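You operate a simulated robot arm through the tools that you are given. There is no shell and no other tool. Be economical: measure what you need, move in short steps, check, and stop when the job is done.

Carry out the task below with a simulated two-armed robot. There is one attempt and no reset: what you move stays moved.

JOB
Grind half a turn of pepper into the small purple bowl.
Fine: bowl on the red mat, pepper mill standing in it and held while you turn its top. Put the mill back; none on the worktop; leave the other bowl alone. Set down upright: pepper mill.

Only the result counts: the job must be done as asked and must still hold three seconds after the hand-in. Knocking over, shifting, dropping, spilling or breaking anything else fails it.

ROBOT AND FRAMES
Two 7-joint arms with two-finger parallel grippers on one trunk, on a base that drives. Base frame: it is fixed to the floor where the robot stands at the start and does not move with it; the origin is under the middle of the robot, x ahead of it, y to its left, z up. Lengths are in mm, angles in degrees, forces in N, time in s.
The left shoulder is at the start at [50, 161, 1198], the right one opposite. With the tool pointing down near the work surface each hand reaches from about 240 to 680 mm from the robot's upright axis, wherever it stands, measured 20 degrees to its own side. Places, roughly: pepper mill (6x6x17 cm) [600, 100, 1000]; pepper mill top [600, 100, 1100]; top of the red mat [500, -100, 900]. Payload 3.43 kg a hand.
The tool frame of a hand sits at the grasp point between the pads (the TCP): z along the fingers, y along the line on which they close. The tips reach 30 mm beyond it. The gripper opens to 94 mm. The fingers are 28 mm wide and 10 mm thick; the gripper's body (50 by 96 mm) begins 55 mm behind the TCP.
Orientation is that of the tool frame in the base frame, as a unit quaternion [w, x, y, z]. With the fingers straight down and closing along the base's y, the tool's x points along the base's -x, its y along +y and its z along -z.

CONTROLS
- The arms move only by the tool apply_moves. It takes "left_steps", "right_steps" or both (then of equal length, played together; a hand with none holds still); each is one flat list of numbers, 7 for each row, row after row: the shift along the tool's x, y, z in units of 30 mm (1.0 is 30 mm), then the turn, a rotation vector about the tool's x, y, z in units of 6 degrees (1.0 is 6 degrees), then the finger opening in mm, from 0 to 94. In form: [dx, dy, dz, rx, ry, rz, hand, dx, dy, dz, rx, ry, rz, hand, ...]. A call has 1 to 8 rows; each row shifts and turns the commanded pose from where the row before left it, along the tool's axes as they then stand. A call with a number of a shift or a turn outside -1 to 1 is refused whole. A row lasts 0.2 s, in which the tool goes at most 50 mm and 8.6 degrees; a call with a longer step from one row to the next is refused whole, and so is a gripper value outside its range. Where a pose cannot be reached the arm comes as near as it can. A force on the tool above 40 N (or 10 N above the force at the start of the call, whichever is more), or a blocked arm, ends the call early, and 0.2 s more pass. The fingers move at their own pace (about 45 mm/s each) and stop on an object; they squeeze with about 36 N. The grip force told is the motor's: it shows also when the fingers shut on nothing. Time passes only in rows, and 0.2 s behind the last, so rows that do not move let the fingers close. The reply holds the time, the measured pose of the TCP, the force on the tool along the base axes, the opening and the grip force, in the units named above and with some noise, with the torque about the TCP (base axes, N m) and any sound that the robot's microphone picked up, and new pictures: "views" is both (left out), scene, wrist or none (wrist: the cameras of the hands that moved).
- Cameras (640 x 400 px; columns grow to the right, rows downward): "scene" is now at [130.4, 9.6, 1371.3]; the picture's right is [0.12, -0.99, 0.00], its down [-0.08, -0.01, -1.00] and it looks along [0.99, 0.12, -0.08] (base axes); focal length 214 px, centre (320, 200). "left" rides on the left gripper at [76, -14, -102] in its tool frame; the picture's right is [0.18, 0.98, 0.00], its down [-0.75, 0.14, -0.64] and it looks along [-0.63, 0.12, 0.77] (tool axes); focal length 243 px, centre (320, 200). "right" rides on the right gripper at [76, 14, -103] in its tool frame; the picture's right is [-0.18, 0.98, 0.00], its down [-0.75, -0.14, -0.64] and it looks along [-0.63, -0.12, 0.77] (tool axes); focal length 243 px, centre (320, 200). There is no depth. A picture from a camera that has moved, and an enlarged one, comes with that camera's place and axes in the base frame and with its lens.
- move_column(by): slides the trunk up (or, below 0, down) by that many mm; the arms and the scene camera ride with it, the base frame stays. It gives what a move gives, with no picture.
- steer(legs): drives the robot by 1 to 6 legs, each [ahead, left, turn to the left] in mm, mm and degrees, along the robot's own axes; the way and the turn of a leg run together, so that a leg with both is an arc; at most 1500 mm and 180 degrees a leg. The arms and the cameras ride along, it lands a little off, and it stops where it bumps. It gives what a move gives, and a new picture of the scene camera.
- pan_tilt(pan, tilt): turns the head with the scene camera to pan (to the left, within 80 degrees either way) and tilt (down, from -29 to 69), counted from straight ahead of the robot. It gives what a move gives, and a new picture of the scene camera.
- close_up(camera, box): a new picture of the part [left, top, right, bottom] of that camera's present view, enlarged. It takes no simulated time.
- close_job(): hands the job in; it is judged then, once.

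Go step by step. Nothing tells you exact positions but the pictures and the camera data: compare them with the known pose of the tool, close in by small moves and look again before you grip or let go. The budget is 120 turns and 260 pictures, counting those below and the enlarged ones. Unless the task says otherwise, let go and move clear before handing in.

The tools are called after "Request:" by a JSON object that holds its "fn" and its "kwargs". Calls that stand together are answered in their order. apply_moves: Moves the arms, as the interface text tells. Its arguments: {"type":"object","properties":{"left_steps":{"type":"array","items":{"type":"number"}},"right_steps":{"type":"array","items":{"type":"number"}},"views":{"type":"string","enum":["both","scene","wrist","none"]}},"required":[]} The other tools are called the same way: move_column (by) slides the trunk up or down; steer (legs) drives the base; pan_tilt (pan, tilt) turns the head that bears the scene camera; close_up (camera, box) takes an enlarged picture of a part of a camera's view; close_job () hands the job in.

At the start:

```text
time: 0.0
left_tcp_pos: [303.4, 274.5, 1377.2]
left_tool_rot: [0.0, 0.001, 1.0, 0.0]
left_ft_force: [0.4, 0.1, 0.3]
left_torque: [0.0, 0.0, -0.01]
left_finger_gap: 94.0
left_grasp_force: 0.1
right_tcp_pos: [282.3, -28.2, 1385.4]
right_tool_rot: [-0.001, 0.001, 1.0, 0.001]
right_ft_force: [0.4, 1.5, 1.4]
right_torque: [-0.01, 0.05, 0.0]
right_finger_gap: 93.8
right_grasp_force: 0.1
trunk travel left (down, up): [-225.0, 42.0]
robot x, y, heading: [-1.7, 0.4, -0.2]
head pan, tilt: [6.9, 4.3]
```

scene: 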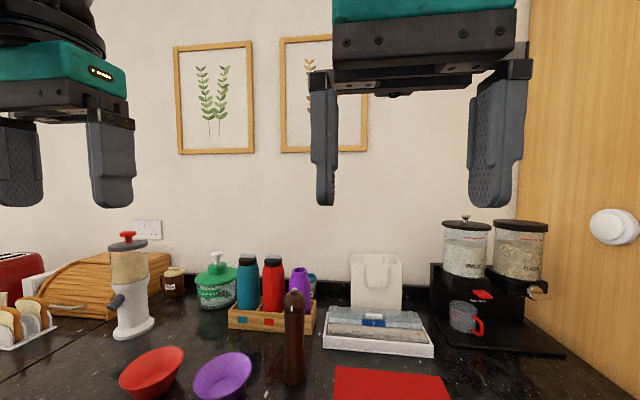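
right: 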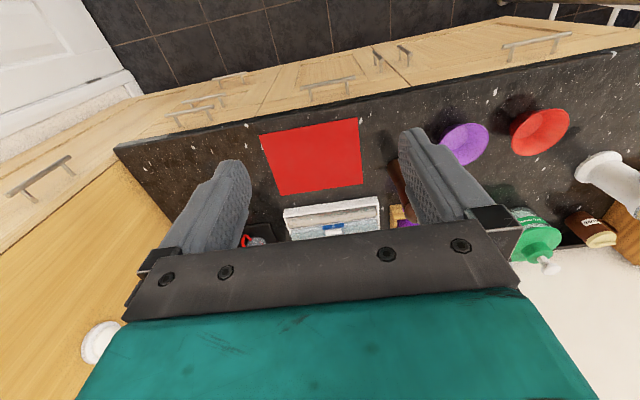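
left: 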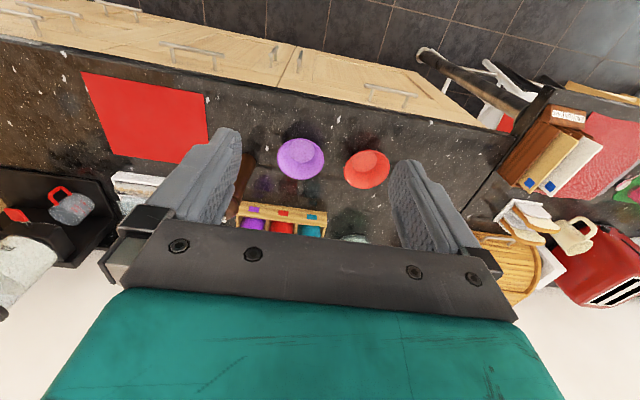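

I see the purple bowl, the red bowl left of it, the mill behind and the red mat to the right. First I tilt the head down for a better look.

Request:
{"fn": "pan_tilt", "kwargs": {"pan": 0, "tilt": 45}}

```text
time: 1.1
left_tcp_pos: [303.1, 275.2, 1377.3]
left_tool_rot: [0.0, 0.0, 1.0, -0.001]
left_ft_force: [-0.6, -0.5, -0.6]
left_torque: [-0.02, 0.01, 0.02]
left_finger_gap: 94.0
left_grasp_force: 0.1
right_tcp_pos: [286.2, -28.9, 1383.5]
right_tool_rot: [-0.003, 0.005, 1.0, 0.001]
right_ft_force: [44.8, -25.2, -11.3]
right_torque: [2.71, 3.9, 2.1]
right_finger_gap: 94.5
right_grasp_force: 0.0
trunk travel left (down, up): [-225.0, 42.0]
robot x, y, heading: [2.4, 2.5, 0.0]
head pan, tilt: [0.0, 45.0]
camera scene: at [132.6, 2.7, 1346.7], right [0.04, -1.0, 0.0], down [-0.33, -0.01, -0.94], along [0.94, 0.04, -0.33], focal length 214 px, centre (320, 200)
```

scene: 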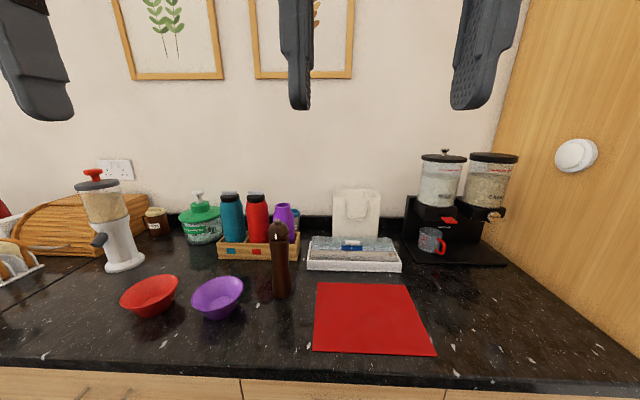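

The head seems to press on the right arm. I move the right hand out and ahead, away from it.

Request:
{"fn": "apply_moves", "kwargs": {"right_steps": [-0.8, -0.8, 0, 0, 0, 0, 94, -0.8, -0.8, 0, 0, 0, 0, 94, -0.8, -0.8, 0, 0, 0, 0, 94, 0, -0.9, 0, 0, 0, 0, 94, 0, -0.9, 0, 0, 0, 0, 94, 0, -0.9, 0, 0, 0, 0, 94, 0, 0, 0, 0, 0, 0, 94], "views": "scene"}}

```text
time: 2.7
left_tcp_pos: [304.6, 274.6, 1377.3]
left_tool_rot: [0.0, -0.001, 1.0, 0.0]
left_ft_force: [0.5, -0.1, 1.2]
left_torque: [0.02, -0.03, -0.02]
left_finger_gap: 94.1
left_grasp_force: 0.0
right_tcp_pos: [354.9, -180.6, 1385.2]
right_tool_rot: [-0.001, 0.001, 1.0, 0.001]
right_ft_force: [-0.1, -0.2, 0.6]
right_torque: [0.01, 0.0, 0.03]
right_finger_gap: 94.1
right_grasp_force: 0.1
trunk travel left (down, up): [-225.0, 42.0]
robot x, y, heading: [0.7, 0.7, -0.2]
head pan, tilt: [0.0, 45.0]
camera scene: at [120.9, -1.0, 1307.2], right [0.0, -1.0, 0.0], down [-0.71, 0.0, -0.71], along [0.71, 0.0, -0.71], focal length 214 px, centre (320, 200)
```

scene: 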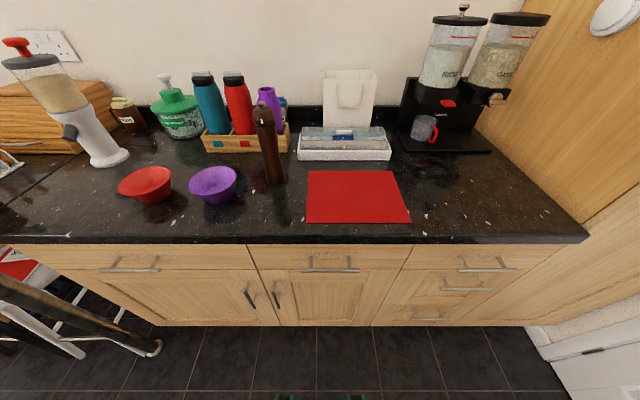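

Estimates: worktop z≈910, mat x 444–643, y −220..37; purple bowl centre ≈(535,270) rim ⌀≈120; mill ≈(610,130), top ≈1118. I'll move the left hand above the bowl's near rim, turning it so that it closes along x.

Request:
{"fn": "apply_moves", "kwargs": {"left_steps": [-0.95, 0, 0.8, 0, 0, 0, 94, -0.95, 0, 0.8, 0, 0, 0, 94, -0.95, 0, 0.8, 0, 0, 0, 94, -0.95, 0, 0.8, 0, 0, 0, 94, -0.95, 0, 0.8, 0, 0, 0, 94, -0.95, 0, 0.8, 0, 0, 0, 94, 0, 0, 0.6, 0, 0, 1, 94, 0, 0, 0.6, 0, 0, 1, 94], "views": "none"}}

Request:
{"fn": "apply_moves", "kwargs": {"left_steps": [0, 0, 0.6, 0, 0, 1, 94, 0, 0, 0.6, 0, 0, 1, 94, 0, 0, 0.6, 0, 0, 1, 94, 0, 0, 0.3, 0, 0, 1, 94, 0, 0, 0, 0, 0, 1, 94, 0, 0, 0, 0, 0, 1, 94, 0, 0, 0, 0, 0, 1, 94, 0, 0, 0, 0, 0, 1, 94], "views": "none"}}

Request:
{"fn": "apply_moves", "kwargs": {"left_steps": [0, 0, 0, 0, 0, 1, 94, 0, 0, 0, 0, 0, 1, 94, 0, 0, 0, 0, 0, 1, 94, 0, 0, 0, 0, 0, 1, 94, 0, 0, 0, 0, 0, 1, 94, 0, 0, 0, 0, 0, 0, 94], "views": "both"}}

```text
time: 4.5
left_tcp_pos: [476.8, 274.7, 1197.6]
left_tool_rot: [-0.001, 0.105, 0.994, 0.0]
left_ft_force: [-0.8, -0.4, -0.6]
left_torque: [-0.01, -0.02, -0.01]
left_finger_gap: 93.8
left_grasp_force: 0.0
right_tcp_pos: [355.8, -179.9, 1385.3]
right_tool_rot: [0.0, 0.001, 1.0, 0.001]
right_ft_force: [-0.2, -0.8, 0.2]
right_torque: [0.0, 0.03, -0.03]
right_finger_gap: 93.9
right_grasp_force: 0.1
trunk travel left (down, up): [-225.0, 42.0]
robot x, y, heading: [-0.1, -1.0, 0.2]
head pan, tilt: [0.0, 45.0]
```

```text
time: 6.3
left_tcp_pos: [377.9, 178.5, 1133.6]
left_tool_rot: [0.0, 0.498, 0.867, 0.001]
left_ft_force: [0.0, -0.5, 0.1]
left_torque: [0.01, 0.02, -0.02]
left_finger_gap: 94.1
left_grasp_force: 0.2
left hand out of reach, approached as far as the arm can: row 4, 5, 6, 7, 8
right_tcp_pos: [354.5, -180.7, 1385.5]
right_tool_rot: [-0.001, 0.001, 1.0, 0.001]
right_ft_force: [0.5, 0.5, -0.3]
right_torque: [-0.01, 0.04, -0.01]
right_finger_gap: 94.1
right_grasp_force: 0.0
trunk travel left (down, up): [-225.0, 42.0]
robot x, y, heading: [2.0, -2.0, -0.0]
head pan, tilt: [0.0, 45.0]
```

```text
time: 7.7
left_tcp_pos: [262.7, 94.5, 1131.9]
left_tool_rot: [0.0, 0.707, 0.708, 0.001]
left_ft_force: [0.1, -0.3, 0.3]
left_torque: [0.02, 0.03, -0.03]
left_finger_gap: 93.9
left_grasp_force: 0.0
left hand out of reach, approached as far as the arm can: row 1, 2, 3, 4, 5
right_tcp_pos: [355.0, -180.6, 1384.1]
right_tool_rot: [-0.001, 0.001, 1.0, 0.001]
right_ft_force: [0.3, 1.3, -1.0]
right_torque: [0.01, 0.05, -0.01]
right_finger_gap: 94.0
right_grasp_force: 0.0
trunk travel left (down, up): [-225.0, 42.0]
robot x, y, heading: [-2.5, 0.4, -0.1]
head pan, tilt: [0.0, 45.0]
camera scene: at [120.8, -1.2, 1307.2], right [0.0, -1.0, 0.0], down [-0.71, 0.0, -0.71], along [0.71, 0.0, -0.71], focal length 214 px, centre (320, 200)
camera left: at [249.5, 172.2, 1236.0], right [0.98, 0.19, 0.0], down [0.14, -0.75, 0.64], along [0.12, -0.63, -0.77], focal length 243 px, centre (320, 200)
```

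scene: 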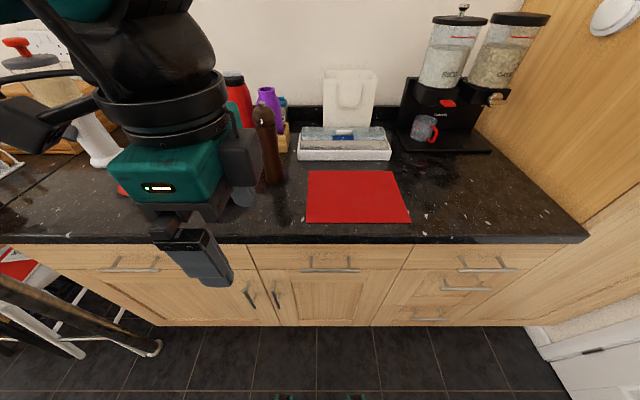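
left: 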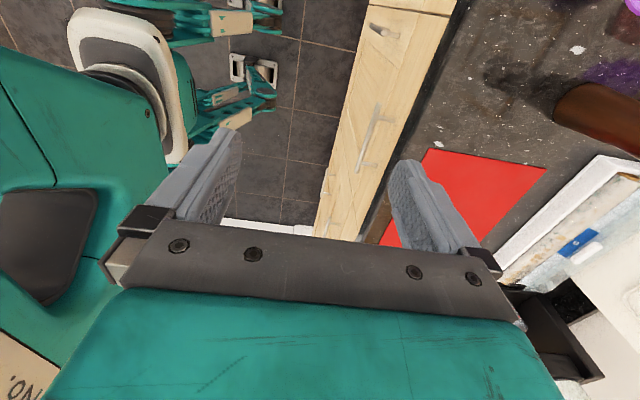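

That direction of yaw limits the reach. I rotate back.

Request:
{"fn": "apply_moves", "kwargs": {"left_steps": [0, 0, 0, 0, 0, -1, 94, 0, 0, 0, 0, 0, -1, 94, 0, 0, 0, 0, 0, -1, 94, 0, 0, 0, 0, 0, -1, 94, 0, 0, 0, 0, 0, -1, 94, 0, 0, 0, 0, 0, -1, 94, 0, 0, 0, 0, 0, -1, 94, 0, 0, 0, 0, 0, -1, 94], "views": "none"}}

Request:
{"fn": "apply_moves", "kwargs": {"left_steps": [0, 0, 0, 0, 0, -1, 94, 0, 0, 0, 0, 0, -1, 94, 0, 0, 0, 0, 0, -1, 94, 0, 0, 0, 0, 0, -1, 94, 0, 0, 0, 0, 0, -1, 94, 0, 0, 0, 0, 0, -1, 94, 0, 0, 0, 0, 0, -1, 94, 0, 0, 0, 0, 0, 0, 94], "views": "none"}}

```text
time: 9.5
left_tcp_pos: [265.1, 96.3, 1133.2]
left_tool_rot: [0.0, 0.358, 0.934, 0.0]
left_ft_force: [-0.1, 0.5, -0.2]
left_torque: [-0.02, -0.02, 0.01]
left_finger_gap: 94.2
left_grasp_force: 0.1
right_tcp_pos: [354.9, -180.9, 1385.1]
right_tool_rot: [-0.001, 0.002, 1.0, 0.0]
right_ft_force: [-0.6, 0.1, -0.8]
right_torque: [0.0, -0.01, 0.01]
right_finger_gap: 93.9
right_grasp_force: 0.0
trunk travel left (down, up): [-225.0, 42.0]
robot x, y, heading: [2.4, -1.2, 0.1]
head pan, tilt: [0.0, 45.0]
```

```text
time: 11.3
left_tcp_pos: [264.7, 96.8, 1133.3]
left_tool_rot: [0.0, -0.001, 1.0, 0.0]
left_ft_force: [0.6, 0.7, 0.3]
left_torque: [0.02, 0.02, -0.01]
left_finger_gap: 94.0
left_grasp_force: 0.0
right_tcp_pos: [353.5, -180.6, 1385.8]
right_tool_rot: [-0.001, 0.001, 1.0, 0.001]
right_ft_force: [-0.4, -0.7, -0.4]
right_torque: [-0.02, 0.0, 0.0]
right_finger_gap: 93.8
right_grasp_force: 0.1
trunk travel left (down, up): [-225.0, 42.0]
robot x, y, heading: [-0.9, -2.2, -0.0]
head pan, tilt: [0.0, 45.0]
```

Now to the near-rim spot again and try the other yaw direction.

Request:
{"fn": "apply_moves", "kwargs": {"left_steps": [-1, 0.83, 0, 0, 0, 0, 94, -1, 0.83, 0, 0, 0, 0, 94, -1, 0.83, 0, 0, 0, 0, 94, -1, 0.83, 0, 0, 0, 0, 94, -1, 0.83, 0, 0, 0, 0, 94, -1, 0.83, 0, 0, 0, 0, 94, -1, 0.83, 0, 0, 0, 0, 94, 0, 0, 0, 0, 0, -1, 94], "views": "none"}}

Request:
{"fn": "apply_moves", "kwargs": {"left_steps": [0, 0, 0, 0, 0, -1, 94, 0, 0, 0, 0, 0, -1, 94, 0, 0, 0, 0, 0, -1, 94, 0, 0, 0, 0, 0, -1, 94, 0, 0, 0, 0, 0, -1, 94, 0, 0, 0, 0, 0, -1, 94, 0, 0, 0, 0, 0, -1, 94], "views": "both"}}

```text
time: 13.1
left_tcp_pos: [473.8, 270.0, 1133.8]
left_tool_rot: [0.0, -0.052, 0.999, -0.001]
left_ft_force: [0.1, -0.2, -0.2]
left_torque: [0.0, -0.02, 0.01]
left_finger_gap: 94.1
left_grasp_force: 0.1
right_tcp_pos: [353.9, -180.8, 1385.7]
right_tool_rot: [0.0, 0.0, 1.0, 0.001]
right_ft_force: [0.5, -0.5, -0.5]
right_torque: [0.02, 0.0, 0.0]
right_finger_gap: 93.9
right_grasp_force: 0.1
trunk travel left (down, up): [-225.0, 42.0]
robot x, y, heading: [-0.3, 1.7, 0.2]
head pan, tilt: [0.0, 45.0]
```

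```text
time: 14.7
left_tcp_pos: [474.4, 270.6, 1132.2]
left_tool_rot: [0.0, -0.408, 0.913, 0.0]
left_ft_force: [0.9, 0.3, 0.1]
left_torque: [0.01, 0.01, -0.03]
left_finger_gap: 93.9
left_grasp_force: 0.1
right_tcp_pos: [355.3, -180.5, 1385.7]
right_tool_rot: [-0.001, 0.0, 1.0, 0.001]
right_ft_force: [0.0, 0.4, -0.4]
right_torque: [0.0, 0.0, -0.01]
right_finger_gap: 93.8
right_grasp_force: 0.1
trunk travel left (down, up): [-225.0, 42.0]
robot x, y, heading: [-0.3, -2.8, 0.3]
head pan, tilt: [0.0, 45.0]
camera scene: at [120.7, -1.5, 1307.3], right [0.0, -1.0, 0.0], down [-0.71, 0.0, -0.71], along [0.71, 0.0, -0.71], focal length 214 px, centre (320, 200)
camera left: at [433.9, 204.2, 1236.1], right [-0.85, 0.52, 0.0], down [0.4, 0.66, 0.64], along [0.33, 0.55, -0.77], focal length 243 px, centre (320, 200)
```

scene: 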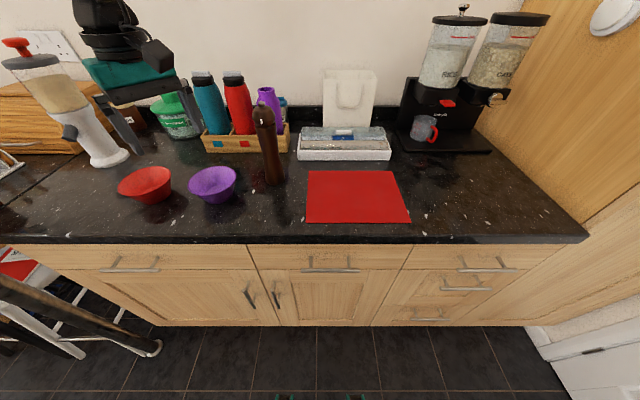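
left: 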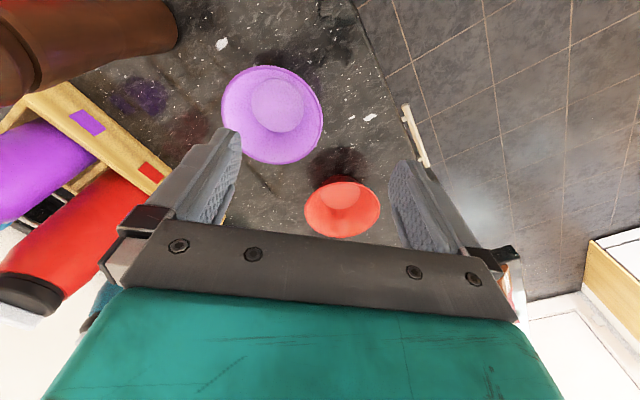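

Negative yaw works. Purple bowl centre ≈(535,266). I look closer at the bowl's profile to match the grip to the wall slope.

Request:
{"fn": "close_up", "kwargs": {"camera": "scene", "box": [110, 90, 310, 215]}}

Request:
{"fn": "close_up", "kwargs": {"camera": "left", "box": [200, 40, 360, 190]}}

```text
3.20 times, centred on (210, 152) of scene
camera zoom: at [120.7, -1.5, 1307.3], right [0.0, -1.0, 0.0], down [-0.71, 0.0, -0.71], along [0.71, 0.0, -0.71], focal length 686 px, centre (672, 352)
```

zoom: 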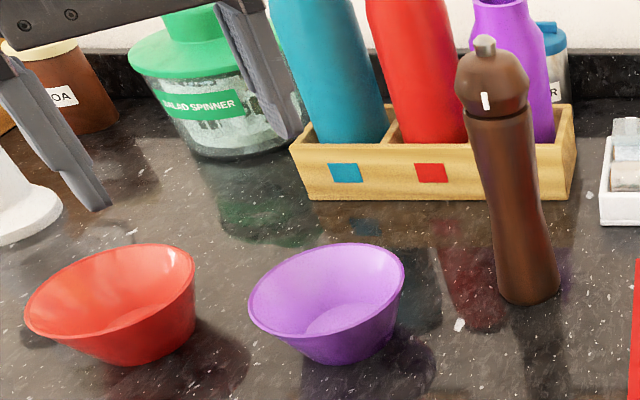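

```text
2.67 times, centred on (280, 115) of left
camera zoom: at [433.9, 204.2, 1236.1], right [-0.85, 0.52, 0.0], down [0.4, 0.66, 0.64], along [0.33, 0.55, -0.77], focal length 647 px, centre (427, 427)
```

zoom: 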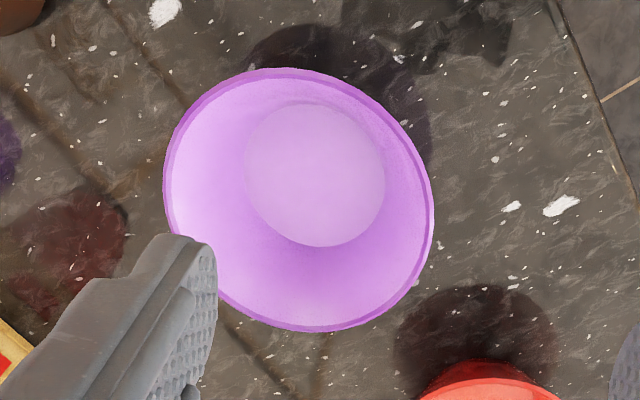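

The walls slope about 25°, so I'll tilt the hand to match and grip the near-left rim. The mill's top carries a white tick that will show its turn.

Request:
{"fn": "apply_moves", "kwargs": {"left_steps": [-0.31, 0.36, 0.82, 0, 0, 0, 60, -0.31, 0.36, 0.82, 0, 0, 0, 60, -0.31, 0.36, 0.82, 0, 0, 0, 50, -0.31, 0.36, 0.82, 0, 0, 0, 46, 0, 0, 0, 1, 0, 0, 46, 0, 0, 0, 1, 0, 0, 46, 0, 0, 0, 1, 0, 0, 46, 0, 0, 0, 1, 0, 0, 46], "views": "both"}}

```text
time: 16.5
left_tcp_pos: [467.8, 327.4, 1034.0]
left_tool_rot: [0.085, -0.398, 0.893, -0.19]
left_ft_force: [-0.8, -0.2, -0.2]
left_torque: [-0.02, 0.03, 0.0]
left_finger_gap: 46.1
left_grasp_force: 0.0
right_tcp_pos: [354.3, -180.2, 1384.8]
right_tool_rot: [-0.001, 0.001, 1.0, 0.001]
right_ft_force: [-0.8, 0.4, -0.1]
right_torque: [-0.01, 0.04, 0.01]
right_finger_gap: 94.0
right_grasp_force: 0.1
trunk travel left (down, up): [-225.0, 42.0]
robot x, y, heading: [-1.4, 0.7, -0.1]
head pan, tilt: [0.0, 45.0]
camera scene: at [120.6, -1.0, 1307.3], right [0.0, -1.0, 0.0], down [-0.71, 0.0, -0.71], along [0.71, 0.0, -0.71], focal length 214 px, centre (320, 200)
camera left: at [394.5, 290.3, 1134.5], right [-0.79, 0.46, -0.4], down [0.21, 0.82, 0.53], along [0.57, 0.33, -0.75], focal length 243 px, centre (320, 200)
```

scene: 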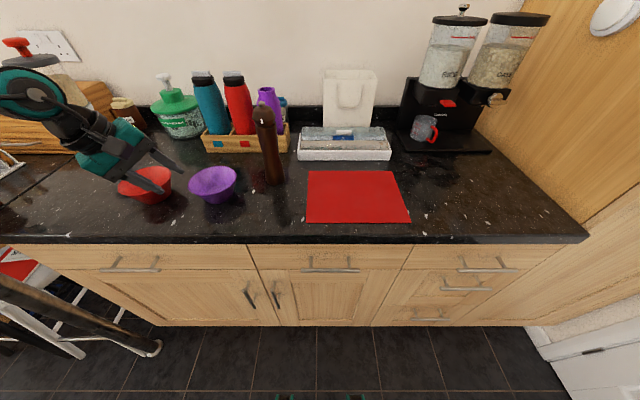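
left: 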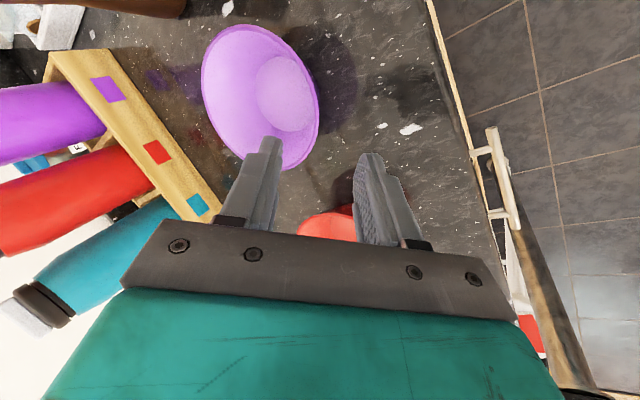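

The geometry matches: the rim point projects right where I expect it. I advance 45 mm along the tool axis and look.

Request:
{"fn": "apply_moves", "kwargs": {"left_steps": [0, 0, 0.75, 0, 0, 0, 46, 0, 0, 0.75, 0, 0, 0, 46, 0, 0, 0, 0, 0, 0, 46], "views": "wrist"}}

Request:
{"fn": "close_up", "kwargs": {"camera": "scene", "box": [70, 120, 290, 240]}}

```text
time: 17.3
left_tcp_pos: [482.3, 314.7, 992.2]
left_tool_rot: [0.085, -0.399, 0.893, -0.19]
left_ft_force: [-0.1, -0.9, -0.2]
left_torque: [0.0, -0.01, 0.01]
left_finger_gap: 46.0
left_grasp_force: 0.0
right_tcp_pos: [354.3, -179.9, 1384.6]
right_tool_rot: [0.0, 0.001, 1.0, 0.001]
right_ft_force: [0.1, 0.4, -0.4]
right_torque: [-0.01, 0.01, 0.0]
right_finger_gap: 94.2
right_grasp_force: 0.1
trunk travel left (down, up): [-225.0, 42.0]
robot x, y, heading: [-0.3, -0.2, -0.0]
head pan, tilt: [0.0, 45.0]
camera left: at [408.6, 277.7, 1093.0], right [-0.79, 0.46, -0.4], down [0.21, 0.82, 0.53], along [0.57, 0.33, -0.75], focal length 243 px, centre (320, 200)
```

left: 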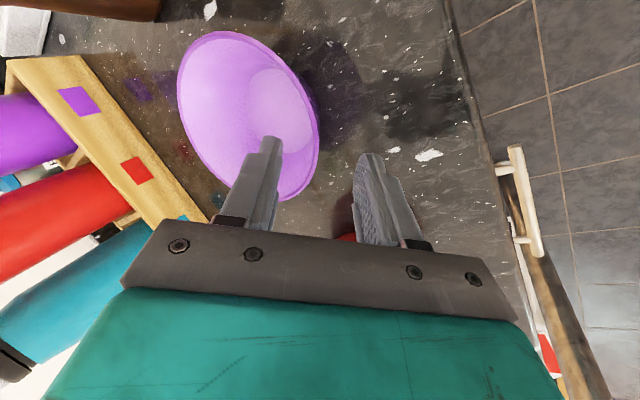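

```text
2.91 times, centred on (180, 180) of scene
camera zoom: at [120.6, -1.4, 1307.3], right [0.0, -1.0, 0.0], down [-0.71, 0.0, -0.71], along [0.71, 0.0, -0.71], focal length 624 px, centre (727, 258)
```

zoom: 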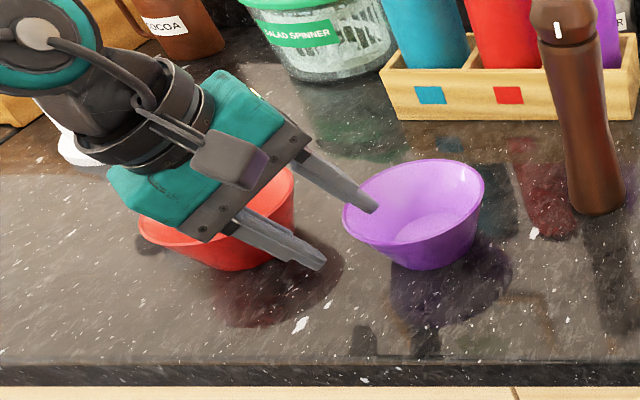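

The inner finger is over the bowl and the outer one outside. I advance 25 mm more and close.

Request:
{"fn": "apply_moves", "kwargs": {"left_steps": [0, 0, 0.42, 0, 0, 0, 46, 0, 0, 0.42, 0, 0, 0, 46, 0, 0, 0, 0, 0, 0, 30, 0, 0, 0, 0, 0, 0, 20], "views": "wrist"}}

Request:
{"fn": "close_up", "kwargs": {"camera": "scene", "box": [70, 120, 290, 240]}}

```text
time: 18.3
left_tcp_pos: [489.3, 308.3, 969.1]
left_tool_rot: [0.085, -0.398, 0.893, -0.19]
left_ft_force: [-0.9, -0.1, 0.6]
left_torque: [0.05, 0.01, -0.01]
left_finger_gap: 20.1
left_grasp_force: 0.0
right_tcp_pos: [354.8, -179.2, 1384.8]
right_tool_rot: [0.0, 0.001, 1.0, 0.001]
right_ft_force: [0.8, -0.1, -0.3]
right_torque: [0.0, -0.01, 0.02]
right_finger_gap: 94.0
right_grasp_force: 0.1
trunk travel left (down, up): [-225.0, 42.0]
robot x, y, heading: [3.3, -5.0, 0.0]
head pan, tilt: [0.0, 45.0]
camera left: at [416.7, 270.8, 1069.3], right [-0.79, 0.46, -0.4], down [0.21, 0.82, 0.53], along [0.57, 0.33, -0.75], focal length 243 px, centre (320, 200)
```

left: 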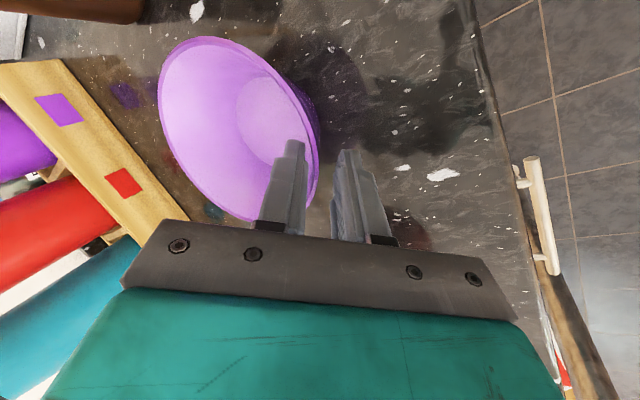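

```text
2.91 times, centred on (180, 180) of scene
camera zoom: at [120.8, -1.4, 1307.2], right [0.0, -1.0, 0.0], down [-0.71, 0.0, -0.71], along [0.71, 0.0, -0.71], focal length 624 px, centre (727, 258)
```

zoom: 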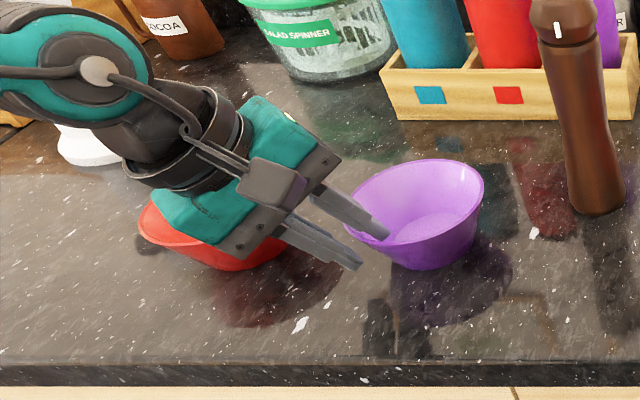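

The wall lies between the pads. A touch deeper, then close fully.

Request:
{"fn": "apply_moves", "kwargs": {"left_steps": [0, 0, 0.2, 0, 0, 0, 20, 0, 0, 0, 0, 0, 0, 8, 0, 0, 0, 0, 0, 0, 0, 0, 0, 0, 0, 0, 0, 0, 0, 0, 0, 0, 0, 0, 0], "views": "wrist"}}

Request:
{"fn": "close_up", "kwargs": {"camera": "scene", "box": [70, 120, 290, 240]}}

```text
time: 19.5
left_tcp_pos: [492.9, 304.5, 966.8]
left_tool_rot: [0.088, -0.396, 0.894, -0.192]
left_ft_force: [4.7, -3.0, 19.5]
left_torque: [-0.68, -0.43, 0.15]
left_finger_gap: 4.0
left_grasp_force: 36.4
right_tcp_pos: [355.2, -181.6, 1386.0]
right_tool_rot: [0.0, 0.001, 1.0, 0.002]
right_ft_force: [-0.2, 0.3, 0.1]
right_torque: [-0.01, 0.01, 0.03]
right_finger_gap: 93.9
right_grasp_force: 0.1
trunk travel left (down, up): [-225.0, 42.0]
robot x, y, heading: [-2.9, -1.5, -0.2]
head pan, tilt: [0.0, 45.0]
camera left: at [419.0, 267.8, 1066.4], right [-0.79, 0.46, -0.41], down [0.21, 0.82, 0.53], along [0.58, 0.33, -0.74], focal length 243 px, centre (320, 200)
```

left: 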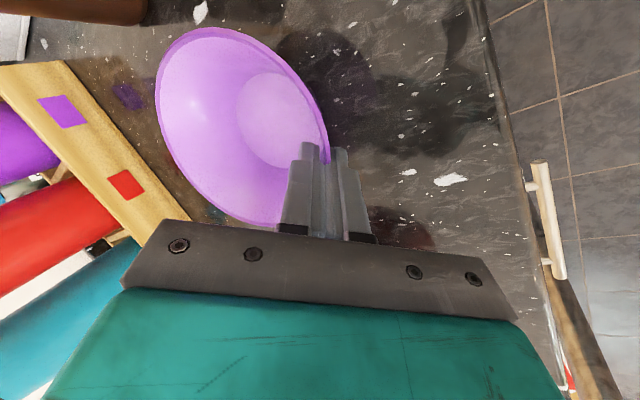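

```text
2.91 times, centred on (180, 180) of scene
camera zoom: at [119.7, -2.6, 1307.6], right [0.0, -1.0, 0.0], down [-0.71, 0.0, -0.71], along [0.71, 0.0, -0.71], focal length 624 px, centre (727, 258)
```

zoom: 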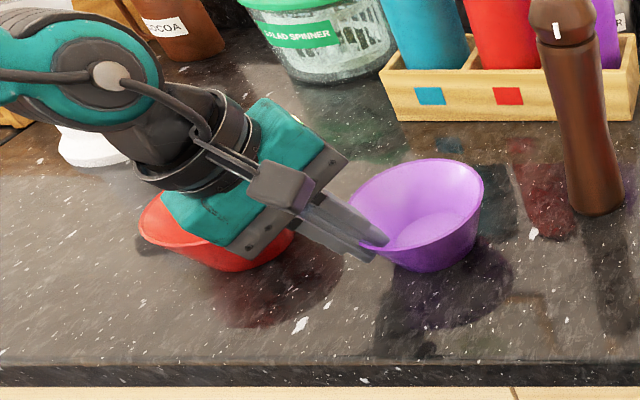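

Held (gap 4). I lift it 95 mm.

Request:
{"fn": "apply_moves", "kwargs": {"left_steps": [0, -0.2, -0.46, 0, 0, 0, 0, 0, -0.34, -0.76, 0, 0, 0, 0, 0, -0.34, -0.76, 0, 0, 0, 0, 0, -0.34, -0.76, 0, 0, 0, 0, 0.45, 0.45, -0.2, 0, 0, 0, 0, 0.45, 0.45, -0.2, 0, 0, 0, 0, 0.45, 0.45, -0.2, 0, 0, 0, 0], "views": "both"}}

```text
time: 21.1
left_tcp_pos: [431.6, 306.4, 1055.9]
left_tool_rot: [0.085, -0.398, 0.894, -0.19]
left_ft_force: [0.2, 0.4, -1.8]
left_torque: [0.08, 0.08, 0.02]
left_finger_gap: 3.8
left_grasp_force: 35.5
right_tcp_pos: [353.5, -180.1, 1385.5]
right_tool_rot: [-0.001, 0.001, 1.0, 0.001]
right_ft_force: [-0.9, 0.0, -0.3]
right_torque: [-0.01, 0.0, 0.01]
right_finger_gap: 94.1
right_grasp_force: 0.1
trunk travel left (down, up): [-225.0, 42.0]
robot x, y, heading: [-0.2, 1.6, -0.3]
head pan, tilt: [0.0, 45.0]
camera scene: at [120.4, -1.1, 1307.3], right [0.0, -1.0, 0.0], down [-0.71, 0.0, -0.71], along [0.71, 0.0, -0.71], focal length 214 px, centre (320, 200)
camera left: at [358.3, 269.2, 1155.5], right [-0.79, 0.46, -0.4], down [0.21, 0.82, 0.53], along [0.57, 0.33, -0.75], focal length 243 px, centre (320, 200)
```

scene: 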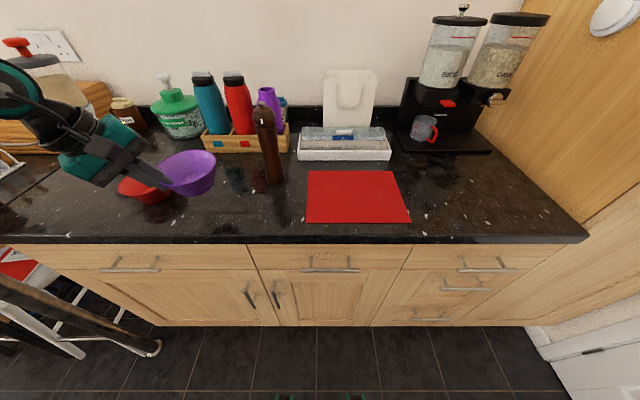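
left: 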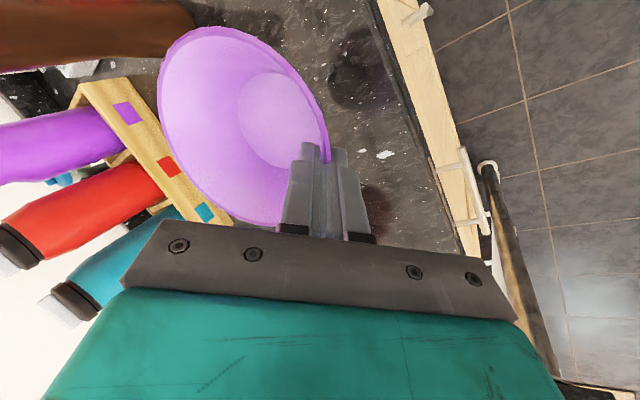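

The bowl is held steady. Now I carry it to the right, staying nearer than the mill.

Request:
{"fn": "apply_moves", "kwargs": {"left_steps": [0.73, -0.604, 0.266, 0, 0, 0, 0, 0.73, -0.604, 0.266, 0, 0, 0, 0, 0.73, -0.604, 0.266, 0, 0, 0, 0, 0.73, -0.604, 0.266, 0, 0, 0, 0, 0.73, -0.604, 0.266, 0, 0, 0, 0, 0.73, -0.604, 0.266, 0, 0, 0, 0], "views": "none"}}

Request:
{"fn": "apply_moves", "kwargs": {"left_steps": [0.73, -0.604, 0.266, 0, 0, 0, 0, 0.73, -0.604, 0.266, 0, 0, 0, 0, 0.73, -0.604, 0.266, 0, 0, 0, 0, 0.73, -0.604, 0.266, 0, 0, 0, 0, 0.73, -0.604, 0.266, 0, 0, 0, 0, 0, 0, 0, 0, 0, 0, 0], "views": "both"}}

```text
time: 22.5
left_tcp_pos: [431.6, 127.2, 1053.7]
left_tool_rot: [0.084, -0.398, 0.893, -0.191]
left_ft_force: [0.6, 0.6, -2.4]
left_torque: [0.1, 0.1, 0.0]
left_finger_gap: 3.9
left_grasp_force: 35.8
right_tcp_pos: [353.9, -179.6, 1384.9]
right_tool_rot: [-0.002, 0.001, 1.0, 0.0]
right_ft_force: [-0.7, 0.3, -0.1]
right_torque: [0.01, -0.02, -0.01]
right_finger_gap: 93.9
right_grasp_force: 0.1
trunk travel left (down, up): [-225.0, 42.0]
robot x, y, heading: [0.9, 1.5, 0.4]
head pan, tilt: [0.0, 45.0]
```

```text
time: 23.9
left_tcp_pos: [419.7, 43.9, 1066.2]
left_tool_rot: [0.085, -0.398, 0.893, -0.19]
left_ft_force: [0.6, 0.1, -2.9]
left_torque: [0.1, 0.08, -0.03]
left_finger_gap: 3.7
left_grasp_force: 35.9
left hand out of reach, approached as far as the arm can: row 3, 4, 5
right_tcp_pos: [354.1, -180.5, 1384.5]
right_tool_rot: [-0.001, 0.001, 1.0, 0.001]
right_ft_force: [-0.6, 0.7, -0.2]
right_torque: [0.01, -0.01, -0.03]
right_finger_gap: 94.1
right_grasp_force: 0.2
trunk travel left (down, up): [-225.0, 42.0]
robot x, y, heading: [2.0, -0.8, -0.2]
head pan, tilt: [0.0, 45.0]
camera scene: at [120.8, -1.4, 1307.2], right [0.0, -1.0, 0.0], down [-0.71, 0.0, -0.71], along [0.71, 0.0, -0.71], focal length 214 px, centre (320, 200)
camera left: at [346.5, 6.6, 1166.5], right [-0.79, 0.46, -0.4], down [0.21, 0.82, 0.53], along [0.57, 0.33, -0.75], focal length 243 px, centre (320, 200)
```

scene: 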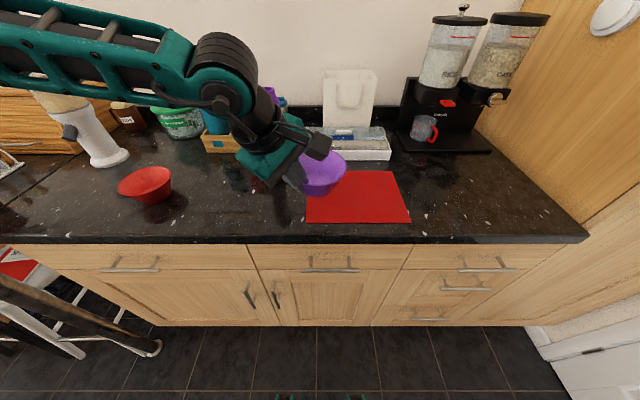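
left: 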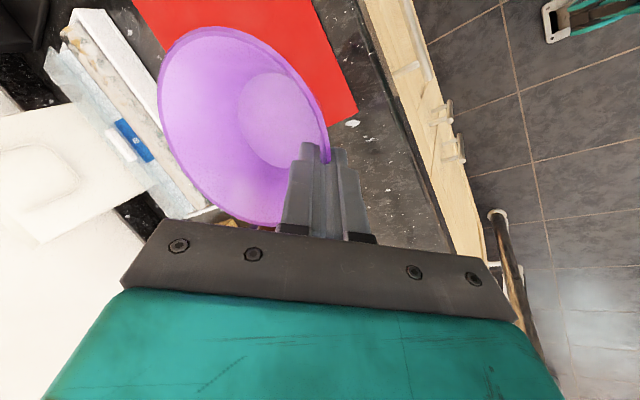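

The left arm is at its limit across the body, so I drive the base about 120 mm to the right with the bowl held high.

Request:
{"fn": "steer", "kwargs": {"legs": [[0, -120, 0]]}}

```text
time: 25.6
left_tcp_pos: [419.3, -75.0, 1066.3]
left_tool_rot: [0.084, -0.397, 0.894, -0.19]
left_ft_force: [-0.2, 0.0, -1.9]
left_torque: [0.07, 0.03, 0.0]
left_finger_gap: 3.6
left_grasp_force: 36.3
right_tcp_pos: [353.7, -299.3, 1384.9]
right_tool_rot: [-0.001, 0.002, 1.0, 0.0]
right_ft_force: [0.1, -0.6, 0.2]
right_torque: [-0.01, -0.01, -0.01]
right_finger_gap: 93.9
right_grasp_force: 0.0
trunk travel left (down, up): [-225.0, 42.0]
robot x, y, heading: [-1.1, -121.7, 0.0]
head pan, tilt: [0.0, 45.0]
camera scene: at [120.8, -119.6, 1307.2], right [0.0, -1.0, 0.0], down [-0.71, 0.0, -0.71], along [0.71, 0.0, -0.71], focal length 214 px, centre (320, 200)
```

scene: 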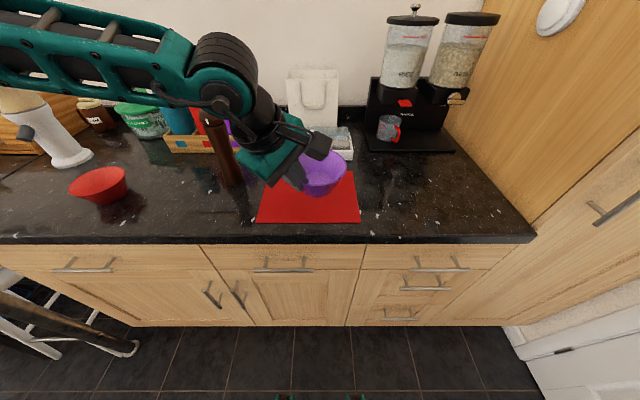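

Now shift to above the spot on the mat.

Request:
{"fn": "apply_moves", "kwargs": {"left_steps": [-0.683, -0.122, 0.055, 0, 0, 0, 0, -0.683, -0.122, 0.055, 0, 0, 0, 0, -0.683, -0.122, 0.055, 0, 0, 0, 0, -0.683, -0.122, 0.055, 0, 0, 0, 0, 0, 0.34, 0.76, 0, 0, 0, 0, 0, 0.34, 0.76, 0, 0, 0, 0], "views": "both"}}

```text
time: 27.0
left_tcp_pos: [486.2, -23.4, 1016.7]
left_tool_rot: [0.084, -0.397, 0.894, -0.19]
left_ft_force: [0.0, -0.1, -2.4]
left_torque: [0.12, 0.08, -0.02]
left_finger_gap: 3.6
left_grasp_force: 35.7
right_tcp_pos: [354.3, -298.7, 1384.3]
right_tool_rot: [-0.001, 0.002, 1.0, 0.002]
right_ft_force: [0.5, -0.2, 0.3]
right_torque: [-0.02, -0.03, 0.0]
right_finger_gap: 94.0
right_grasp_force: 0.1
trunk travel left (down, up): [-225.0, 42.0]
robot x, y, heading: [-0.0, -116.6, -0.1]
head pan, tilt: [0.0, 45.0]
camera scene: at [121.0, -119.1, 1307.2], right [0.0, -1.0, 0.0], down [-0.71, 0.0, -0.71], along [0.71, 0.0, -0.71], focal length 214 px, centre (320, 200)
camera left: at [413.7, -60.3, 1116.3], right [-0.79, 0.47, -0.4], down [0.22, 0.82, 0.53], along [0.57, 0.33, -0.75], focal length 243 px, centre (320, 200)
```

scene: 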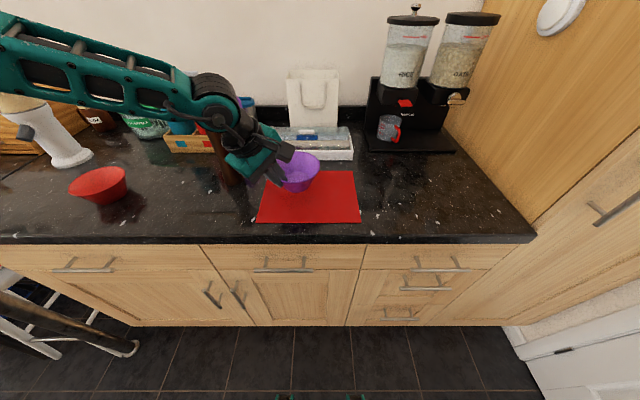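
left: 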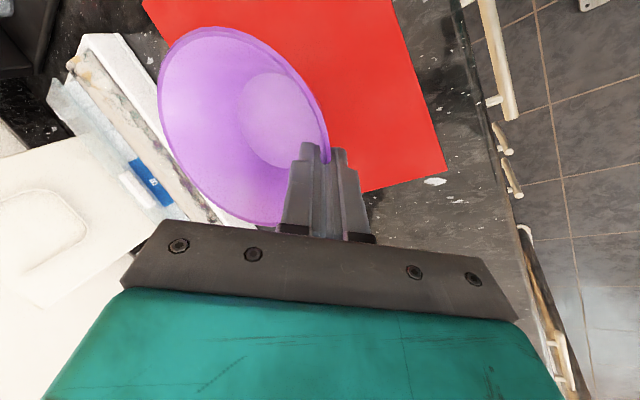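

Clear of the mill. I lower it gently toward the mat.

Request:
{"fn": "apply_moves", "kwargs": {"left_steps": [0, 0.2, 0.46, 0, 0, 0, 0, 0, 0.2, 0.46, 0, 0, 0, 0, 0, 0.08, 0.18, 0, 0, 0, 0, 0, 0.08, 0.18, 0, 0, 0, 0], "views": "wrist"}}

Request:
{"fn": "close_up", "kwargs": {"camera": "scene", "box": [190, 120, 390, 240]}}

```text
time: 28.0
left_tcp_pos: [483.3, -15.4, 979.4]
left_tool_rot: [0.084, -0.398, 0.894, -0.19]
left_ft_force: [0.0, 0.8, -2.3]
left_torque: [0.12, 0.07, 0.01]
left_finger_gap: 3.6
left_grasp_force: 36.1
left hand out of reach, approached as far as the arm can: row 2, 4
right_tcp_pos: [355.2, -298.3, 1385.5]
right_tool_rot: [-0.001, 0.002, 1.0, 0.0]
right_ft_force: [0.3, 0.1, -0.3]
right_torque: [0.01, 0.02, -0.01]
right_finger_gap: 94.2
right_grasp_force: 0.1
trunk travel left (down, up): [-225.0, 42.0]
robot x, y, heading: [-1.8, -115.7, 0.3]
head pan, tilt: [0.0, 45.0]
camera left: at [409.5, -53.5, 1079.2], right [-0.79, 0.47, -0.4], down [0.22, 0.82, 0.53], along [0.57, 0.33, -0.75], focal length 243 px, centre (320, 200)
```

left: 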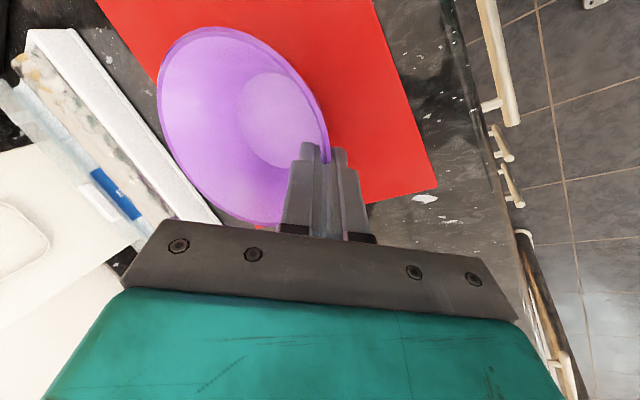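

```text
3.20 times, centred on (290, 180) of scene
camera zoom: at [120.8, -119.2, 1307.2], right [0.0, -1.0, 0.0], down [-0.71, 0.0, -0.71], along [0.71, 0.0, -0.71], focal length 686 px, centre (416, 264)
```

zoom: 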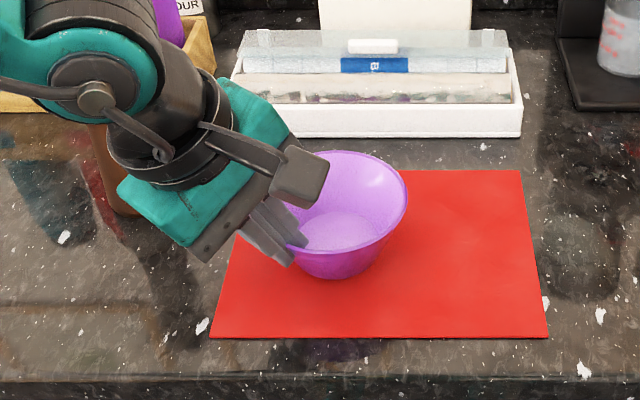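

At its arm's limit, so I finish the lowering with the column.

Request:
{"fn": "move_column", "kwargs": {"by": -9}}

```text
time: 28.5
left_tcp_pos: [481.7, -16.5, 970.4]
left_tool_rot: [0.084, -0.397, 0.894, -0.191]
left_ft_force: [-0.8, 0.1, 0.3]
left_torque: [-0.03, 0.07, 0.05]
left_finger_gap: 3.7
left_grasp_force: 35.9
right_tcp_pos: [354.8, -299.0, 1376.0]
right_tool_rot: [-0.001, 0.002, 1.0, 0.0]
right_ft_force: [-0.4, 0.2, 0.9]
right_torque: [0.01, 0.0, -0.02]
right_finger_gap: 94.2
right_grasp_force: 0.0
trunk travel left (down, up): [-216.0, 51.0]
robot x, y, heading: [-0.9, -117.9, -0.1]
head pan, tilt: [0.0, 45.0]
```

Request:
{"fn": "move_column", "kwargs": {"by": -1.5}}

```text
time: 29.1
left_tcp_pos: [483.0, -16.8, 969.6]
left_tool_rot: [0.085, -0.396, 0.894, -0.192]
left_ft_force: [-2.4, 2.4, 9.8]
left_torque: [-0.18, 0.06, -0.02]
left_finger_gap: 3.7
left_grasp_force: 35.8
right_tcp_pos: [352.6, -298.1, 1375.4]
right_tool_rot: [-0.001, 0.002, 1.0, 0.001]
right_ft_force: [0.5, -0.1, 0.1]
right_torque: [0.0, 0.02, -0.03]
right_finger_gap: 94.1
right_grasp_force: 0.1
trunk travel left (down, up): [-214.0, 52.0]
robot x, y, heading: [-0.6, -119.2, -0.0]
head pan, tilt: [0.0, 45.0]
```

Contact is made. I open and withdraw along the tool axis.

Request:
{"fn": "apply_moves", "kwargs": {"left_steps": [0, 0, 0, 0, 0, 0, 14, 0, 0, 0, 0, 0, 0, 26, 0, 0, 0, 0, 0, 0, 26, 0, 0, -0.4, 0, 0, 0, 26, 0, 0, -0.8, 0, 0, 0, 26, 0, 0, -0.9, 0, 0, 0, 26, 0, 0, -0.9, 0, 0, 0, 26, 0, 0, -0.9, 0, 0, 0, 26], "views": "both"}}

```text
time: 30.9
left_tcp_pos: [445.1, 15.4, 1076.0]
left_tool_rot: [0.085, -0.397, 0.894, -0.191]
left_ft_force: [-0.6, -0.2, 0.1]
left_torque: [0.06, 0.01, 0.0]
left_finger_gap: 26.0
left_grasp_force: 0.1
right_tcp_pos: [353.9, -299.3, 1374.1]
right_tool_rot: [0.0, 0.001, 1.0, 0.001]
right_ft_force: [0.5, -0.2, 0.2]
right_torque: [0.0, -0.03, -0.02]
right_finger_gap: 93.8
right_grasp_force: 0.0
trunk travel left (down, up): [-214.0, 52.0]
robot x, y, heading: [-1.7, -119.1, -0.1]
head pan, tilt: [0.0, 45.0]
camera scene: at [120.1, -119.2, 1296.8], right [0.0, -1.0, 0.0], down [-0.71, 0.0, -0.71], along [0.71, 0.0, -0.71], focal length 214 px, centre (320, 200)
camera left: at [372.5, -22.1, 1176.0], right [-0.79, 0.47, -0.4], down [0.22, 0.82, 0.53], along [0.57, 0.33, -0.75], focal length 243 px, centre (320, 200)
```

scene: 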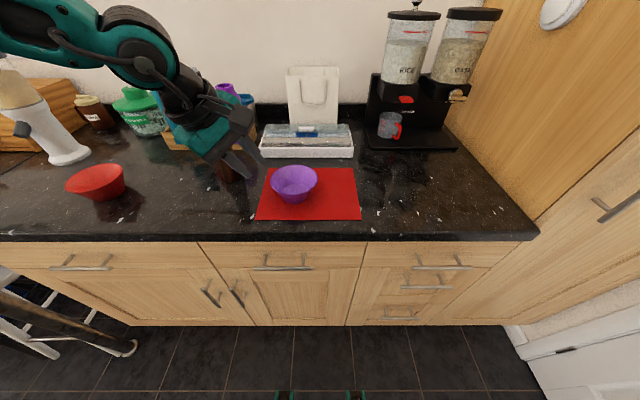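
left: 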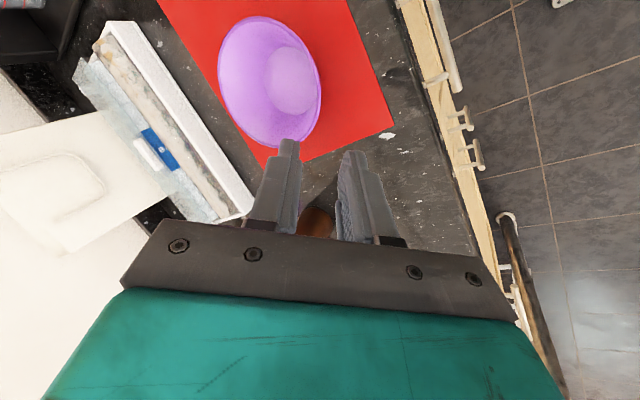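

The bowl stands on the mat at ≈(527,−57). Plan: the left hand side-grips the mill body, carries it, holds it; the right turns the top. I drive back left a bit and straighten the left hand.

Request:
{"fn": "steer", "kwargs": {"legs": [[0, 75, 0]]}}

Request:
{"fn": "apply_moves", "kwargs": {"left_steps": [0, 0, -0.5, -1, 0, 0, 60, 0, 0, -0.5, -1, 0, 0, 80, 0, 0, 0, -1, 0, 0, 90, 0, 0, 0, -1, 0, 0, 90, 0, 0, 0, 0, 0, 1, 90, 0, 0, 0, 0, 0, 1, 90, 0, 0, 0, 0, 0, 1, 90, 0, 0, 0, 0, 0, 1, 90], "views": "none"}}

Request:
{"fn": "apply_moves", "kwargs": {"left_steps": [0, 0, 0, 0, 0, 1, 90, 0, 0, 0, 0, 0, 1, 90, 0, 0, 0, 0, 0, 1, 90, 0, 0, 0, 0, 0, 1, 90, 0, 0, 0, 0, -1, 0, 90, 0, 0, 0, 0, -1, 0, 90, 0, 0, 0, 0, -1, 0, 90, 0, 0, 0, 0, -1, 0, 90], "views": "scene"}}

```text
time: 32.2
left_tcp_pos: [446.6, 89.1, 1074.2]
left_tool_rot: [0.084, -0.398, 0.893, -0.191]
left_ft_force: [-0.9, -0.2, 0.2]
left_torque: [-0.02, 0.03, 0.02]
left_finger_gap: 26.0
left_grasp_force: 0.1
right_tcp_pos: [354.3, -224.1, 1375.3]
right_tool_rot: [0.0, 0.001, 1.0, 0.001]
right_ft_force: [0.5, 0.1, -0.3]
right_torque: [-0.04, 0.0, 0.02]
right_finger_gap: 94.0
right_grasp_force: 0.1
trunk travel left (down, up): [-214.0, 52.0]
robot x, y, heading: [-0.6, -42.0, -0.0]
head pan, tilt: [0.0, 45.0]
camera scene: at [120.7, -45.1, 1296.8], right [0.0, -1.0, 0.0], down [-0.71, 0.0, -0.71], along [0.71, 0.0, -0.71], focal length 214 px, centre (320, 200)
```

scene: 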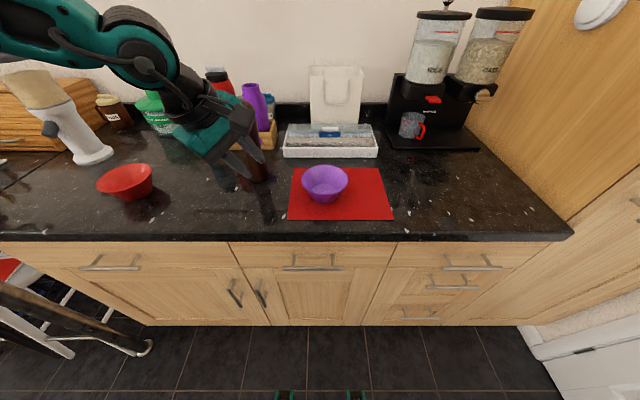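

```text
time: 34.0
left_tcp_pos: [439.7, 96.5, 1103.6]
left_tool_rot: [0.001, -0.208, 0.978, -0.001]
left_ft_force: [0.3, 0.5, 0.1]
left_torque: [0.03, 0.02, 0.01]
left_finger_gap: 90.1
left_grasp_force: 0.1
right_tcp_pos: [354.5, -225.4, 1375.5]
right_tool_rot: [-0.001, 0.002, 1.0, 0.001]
right_ft_force: [0.0, 0.5, -0.3]
right_torque: [0.04, -0.03, -0.02]
right_finger_gap: 93.8
right_grasp_force: 0.0
trunk travel left (down, up): [-214.0, 52.0]
robot x, y, heading: [1.2, -43.4, -0.1]
head pan, tilt: [0.0, 45.0]
```

```text
time: 35.8
left_tcp_pos: [436.8, 96.3, 1102.5]
left_tool_rot: [0.209, 0.0, 0.978, -0.001]
left_ft_force: [0.9, -0.6, 0.2]
left_torque: [0.0, 0.01, 0.01]
left_finger_gap: 89.9
left_grasp_force: 0.1
right_tcp_pos: [353.8, -224.1, 1373.9]
right_tool_rot: [0.0, 0.002, 1.0, 0.002]
right_ft_force: [-0.2, -0.3, 0.4]
right_torque: [0.01, 0.01, 0.0]
right_finger_gap: 94.2
right_grasp_force: 0.0
trunk travel left (down, up): [-214.0, 52.0]
robot x, y, heading: [0.2, -43.5, -0.2]
head pan, tilt: [0.0, 45.0]
camera scene: at [120.5, -45.5, 1296.8], right [0.0, -1.0, 0.0], down [-0.71, 0.0, -0.71], along [0.71, 0.0, -0.71], focal length 214 px, centre (320, 200)
```

scene: 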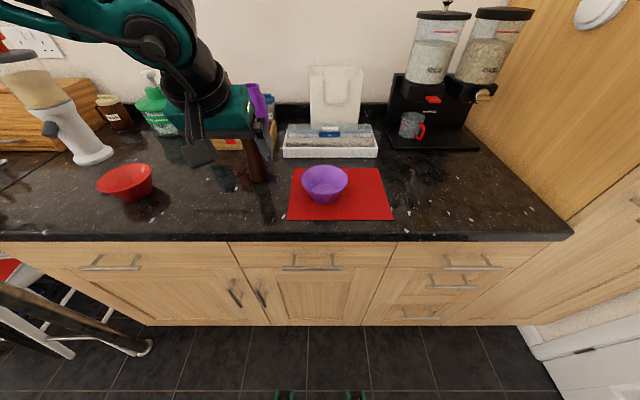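

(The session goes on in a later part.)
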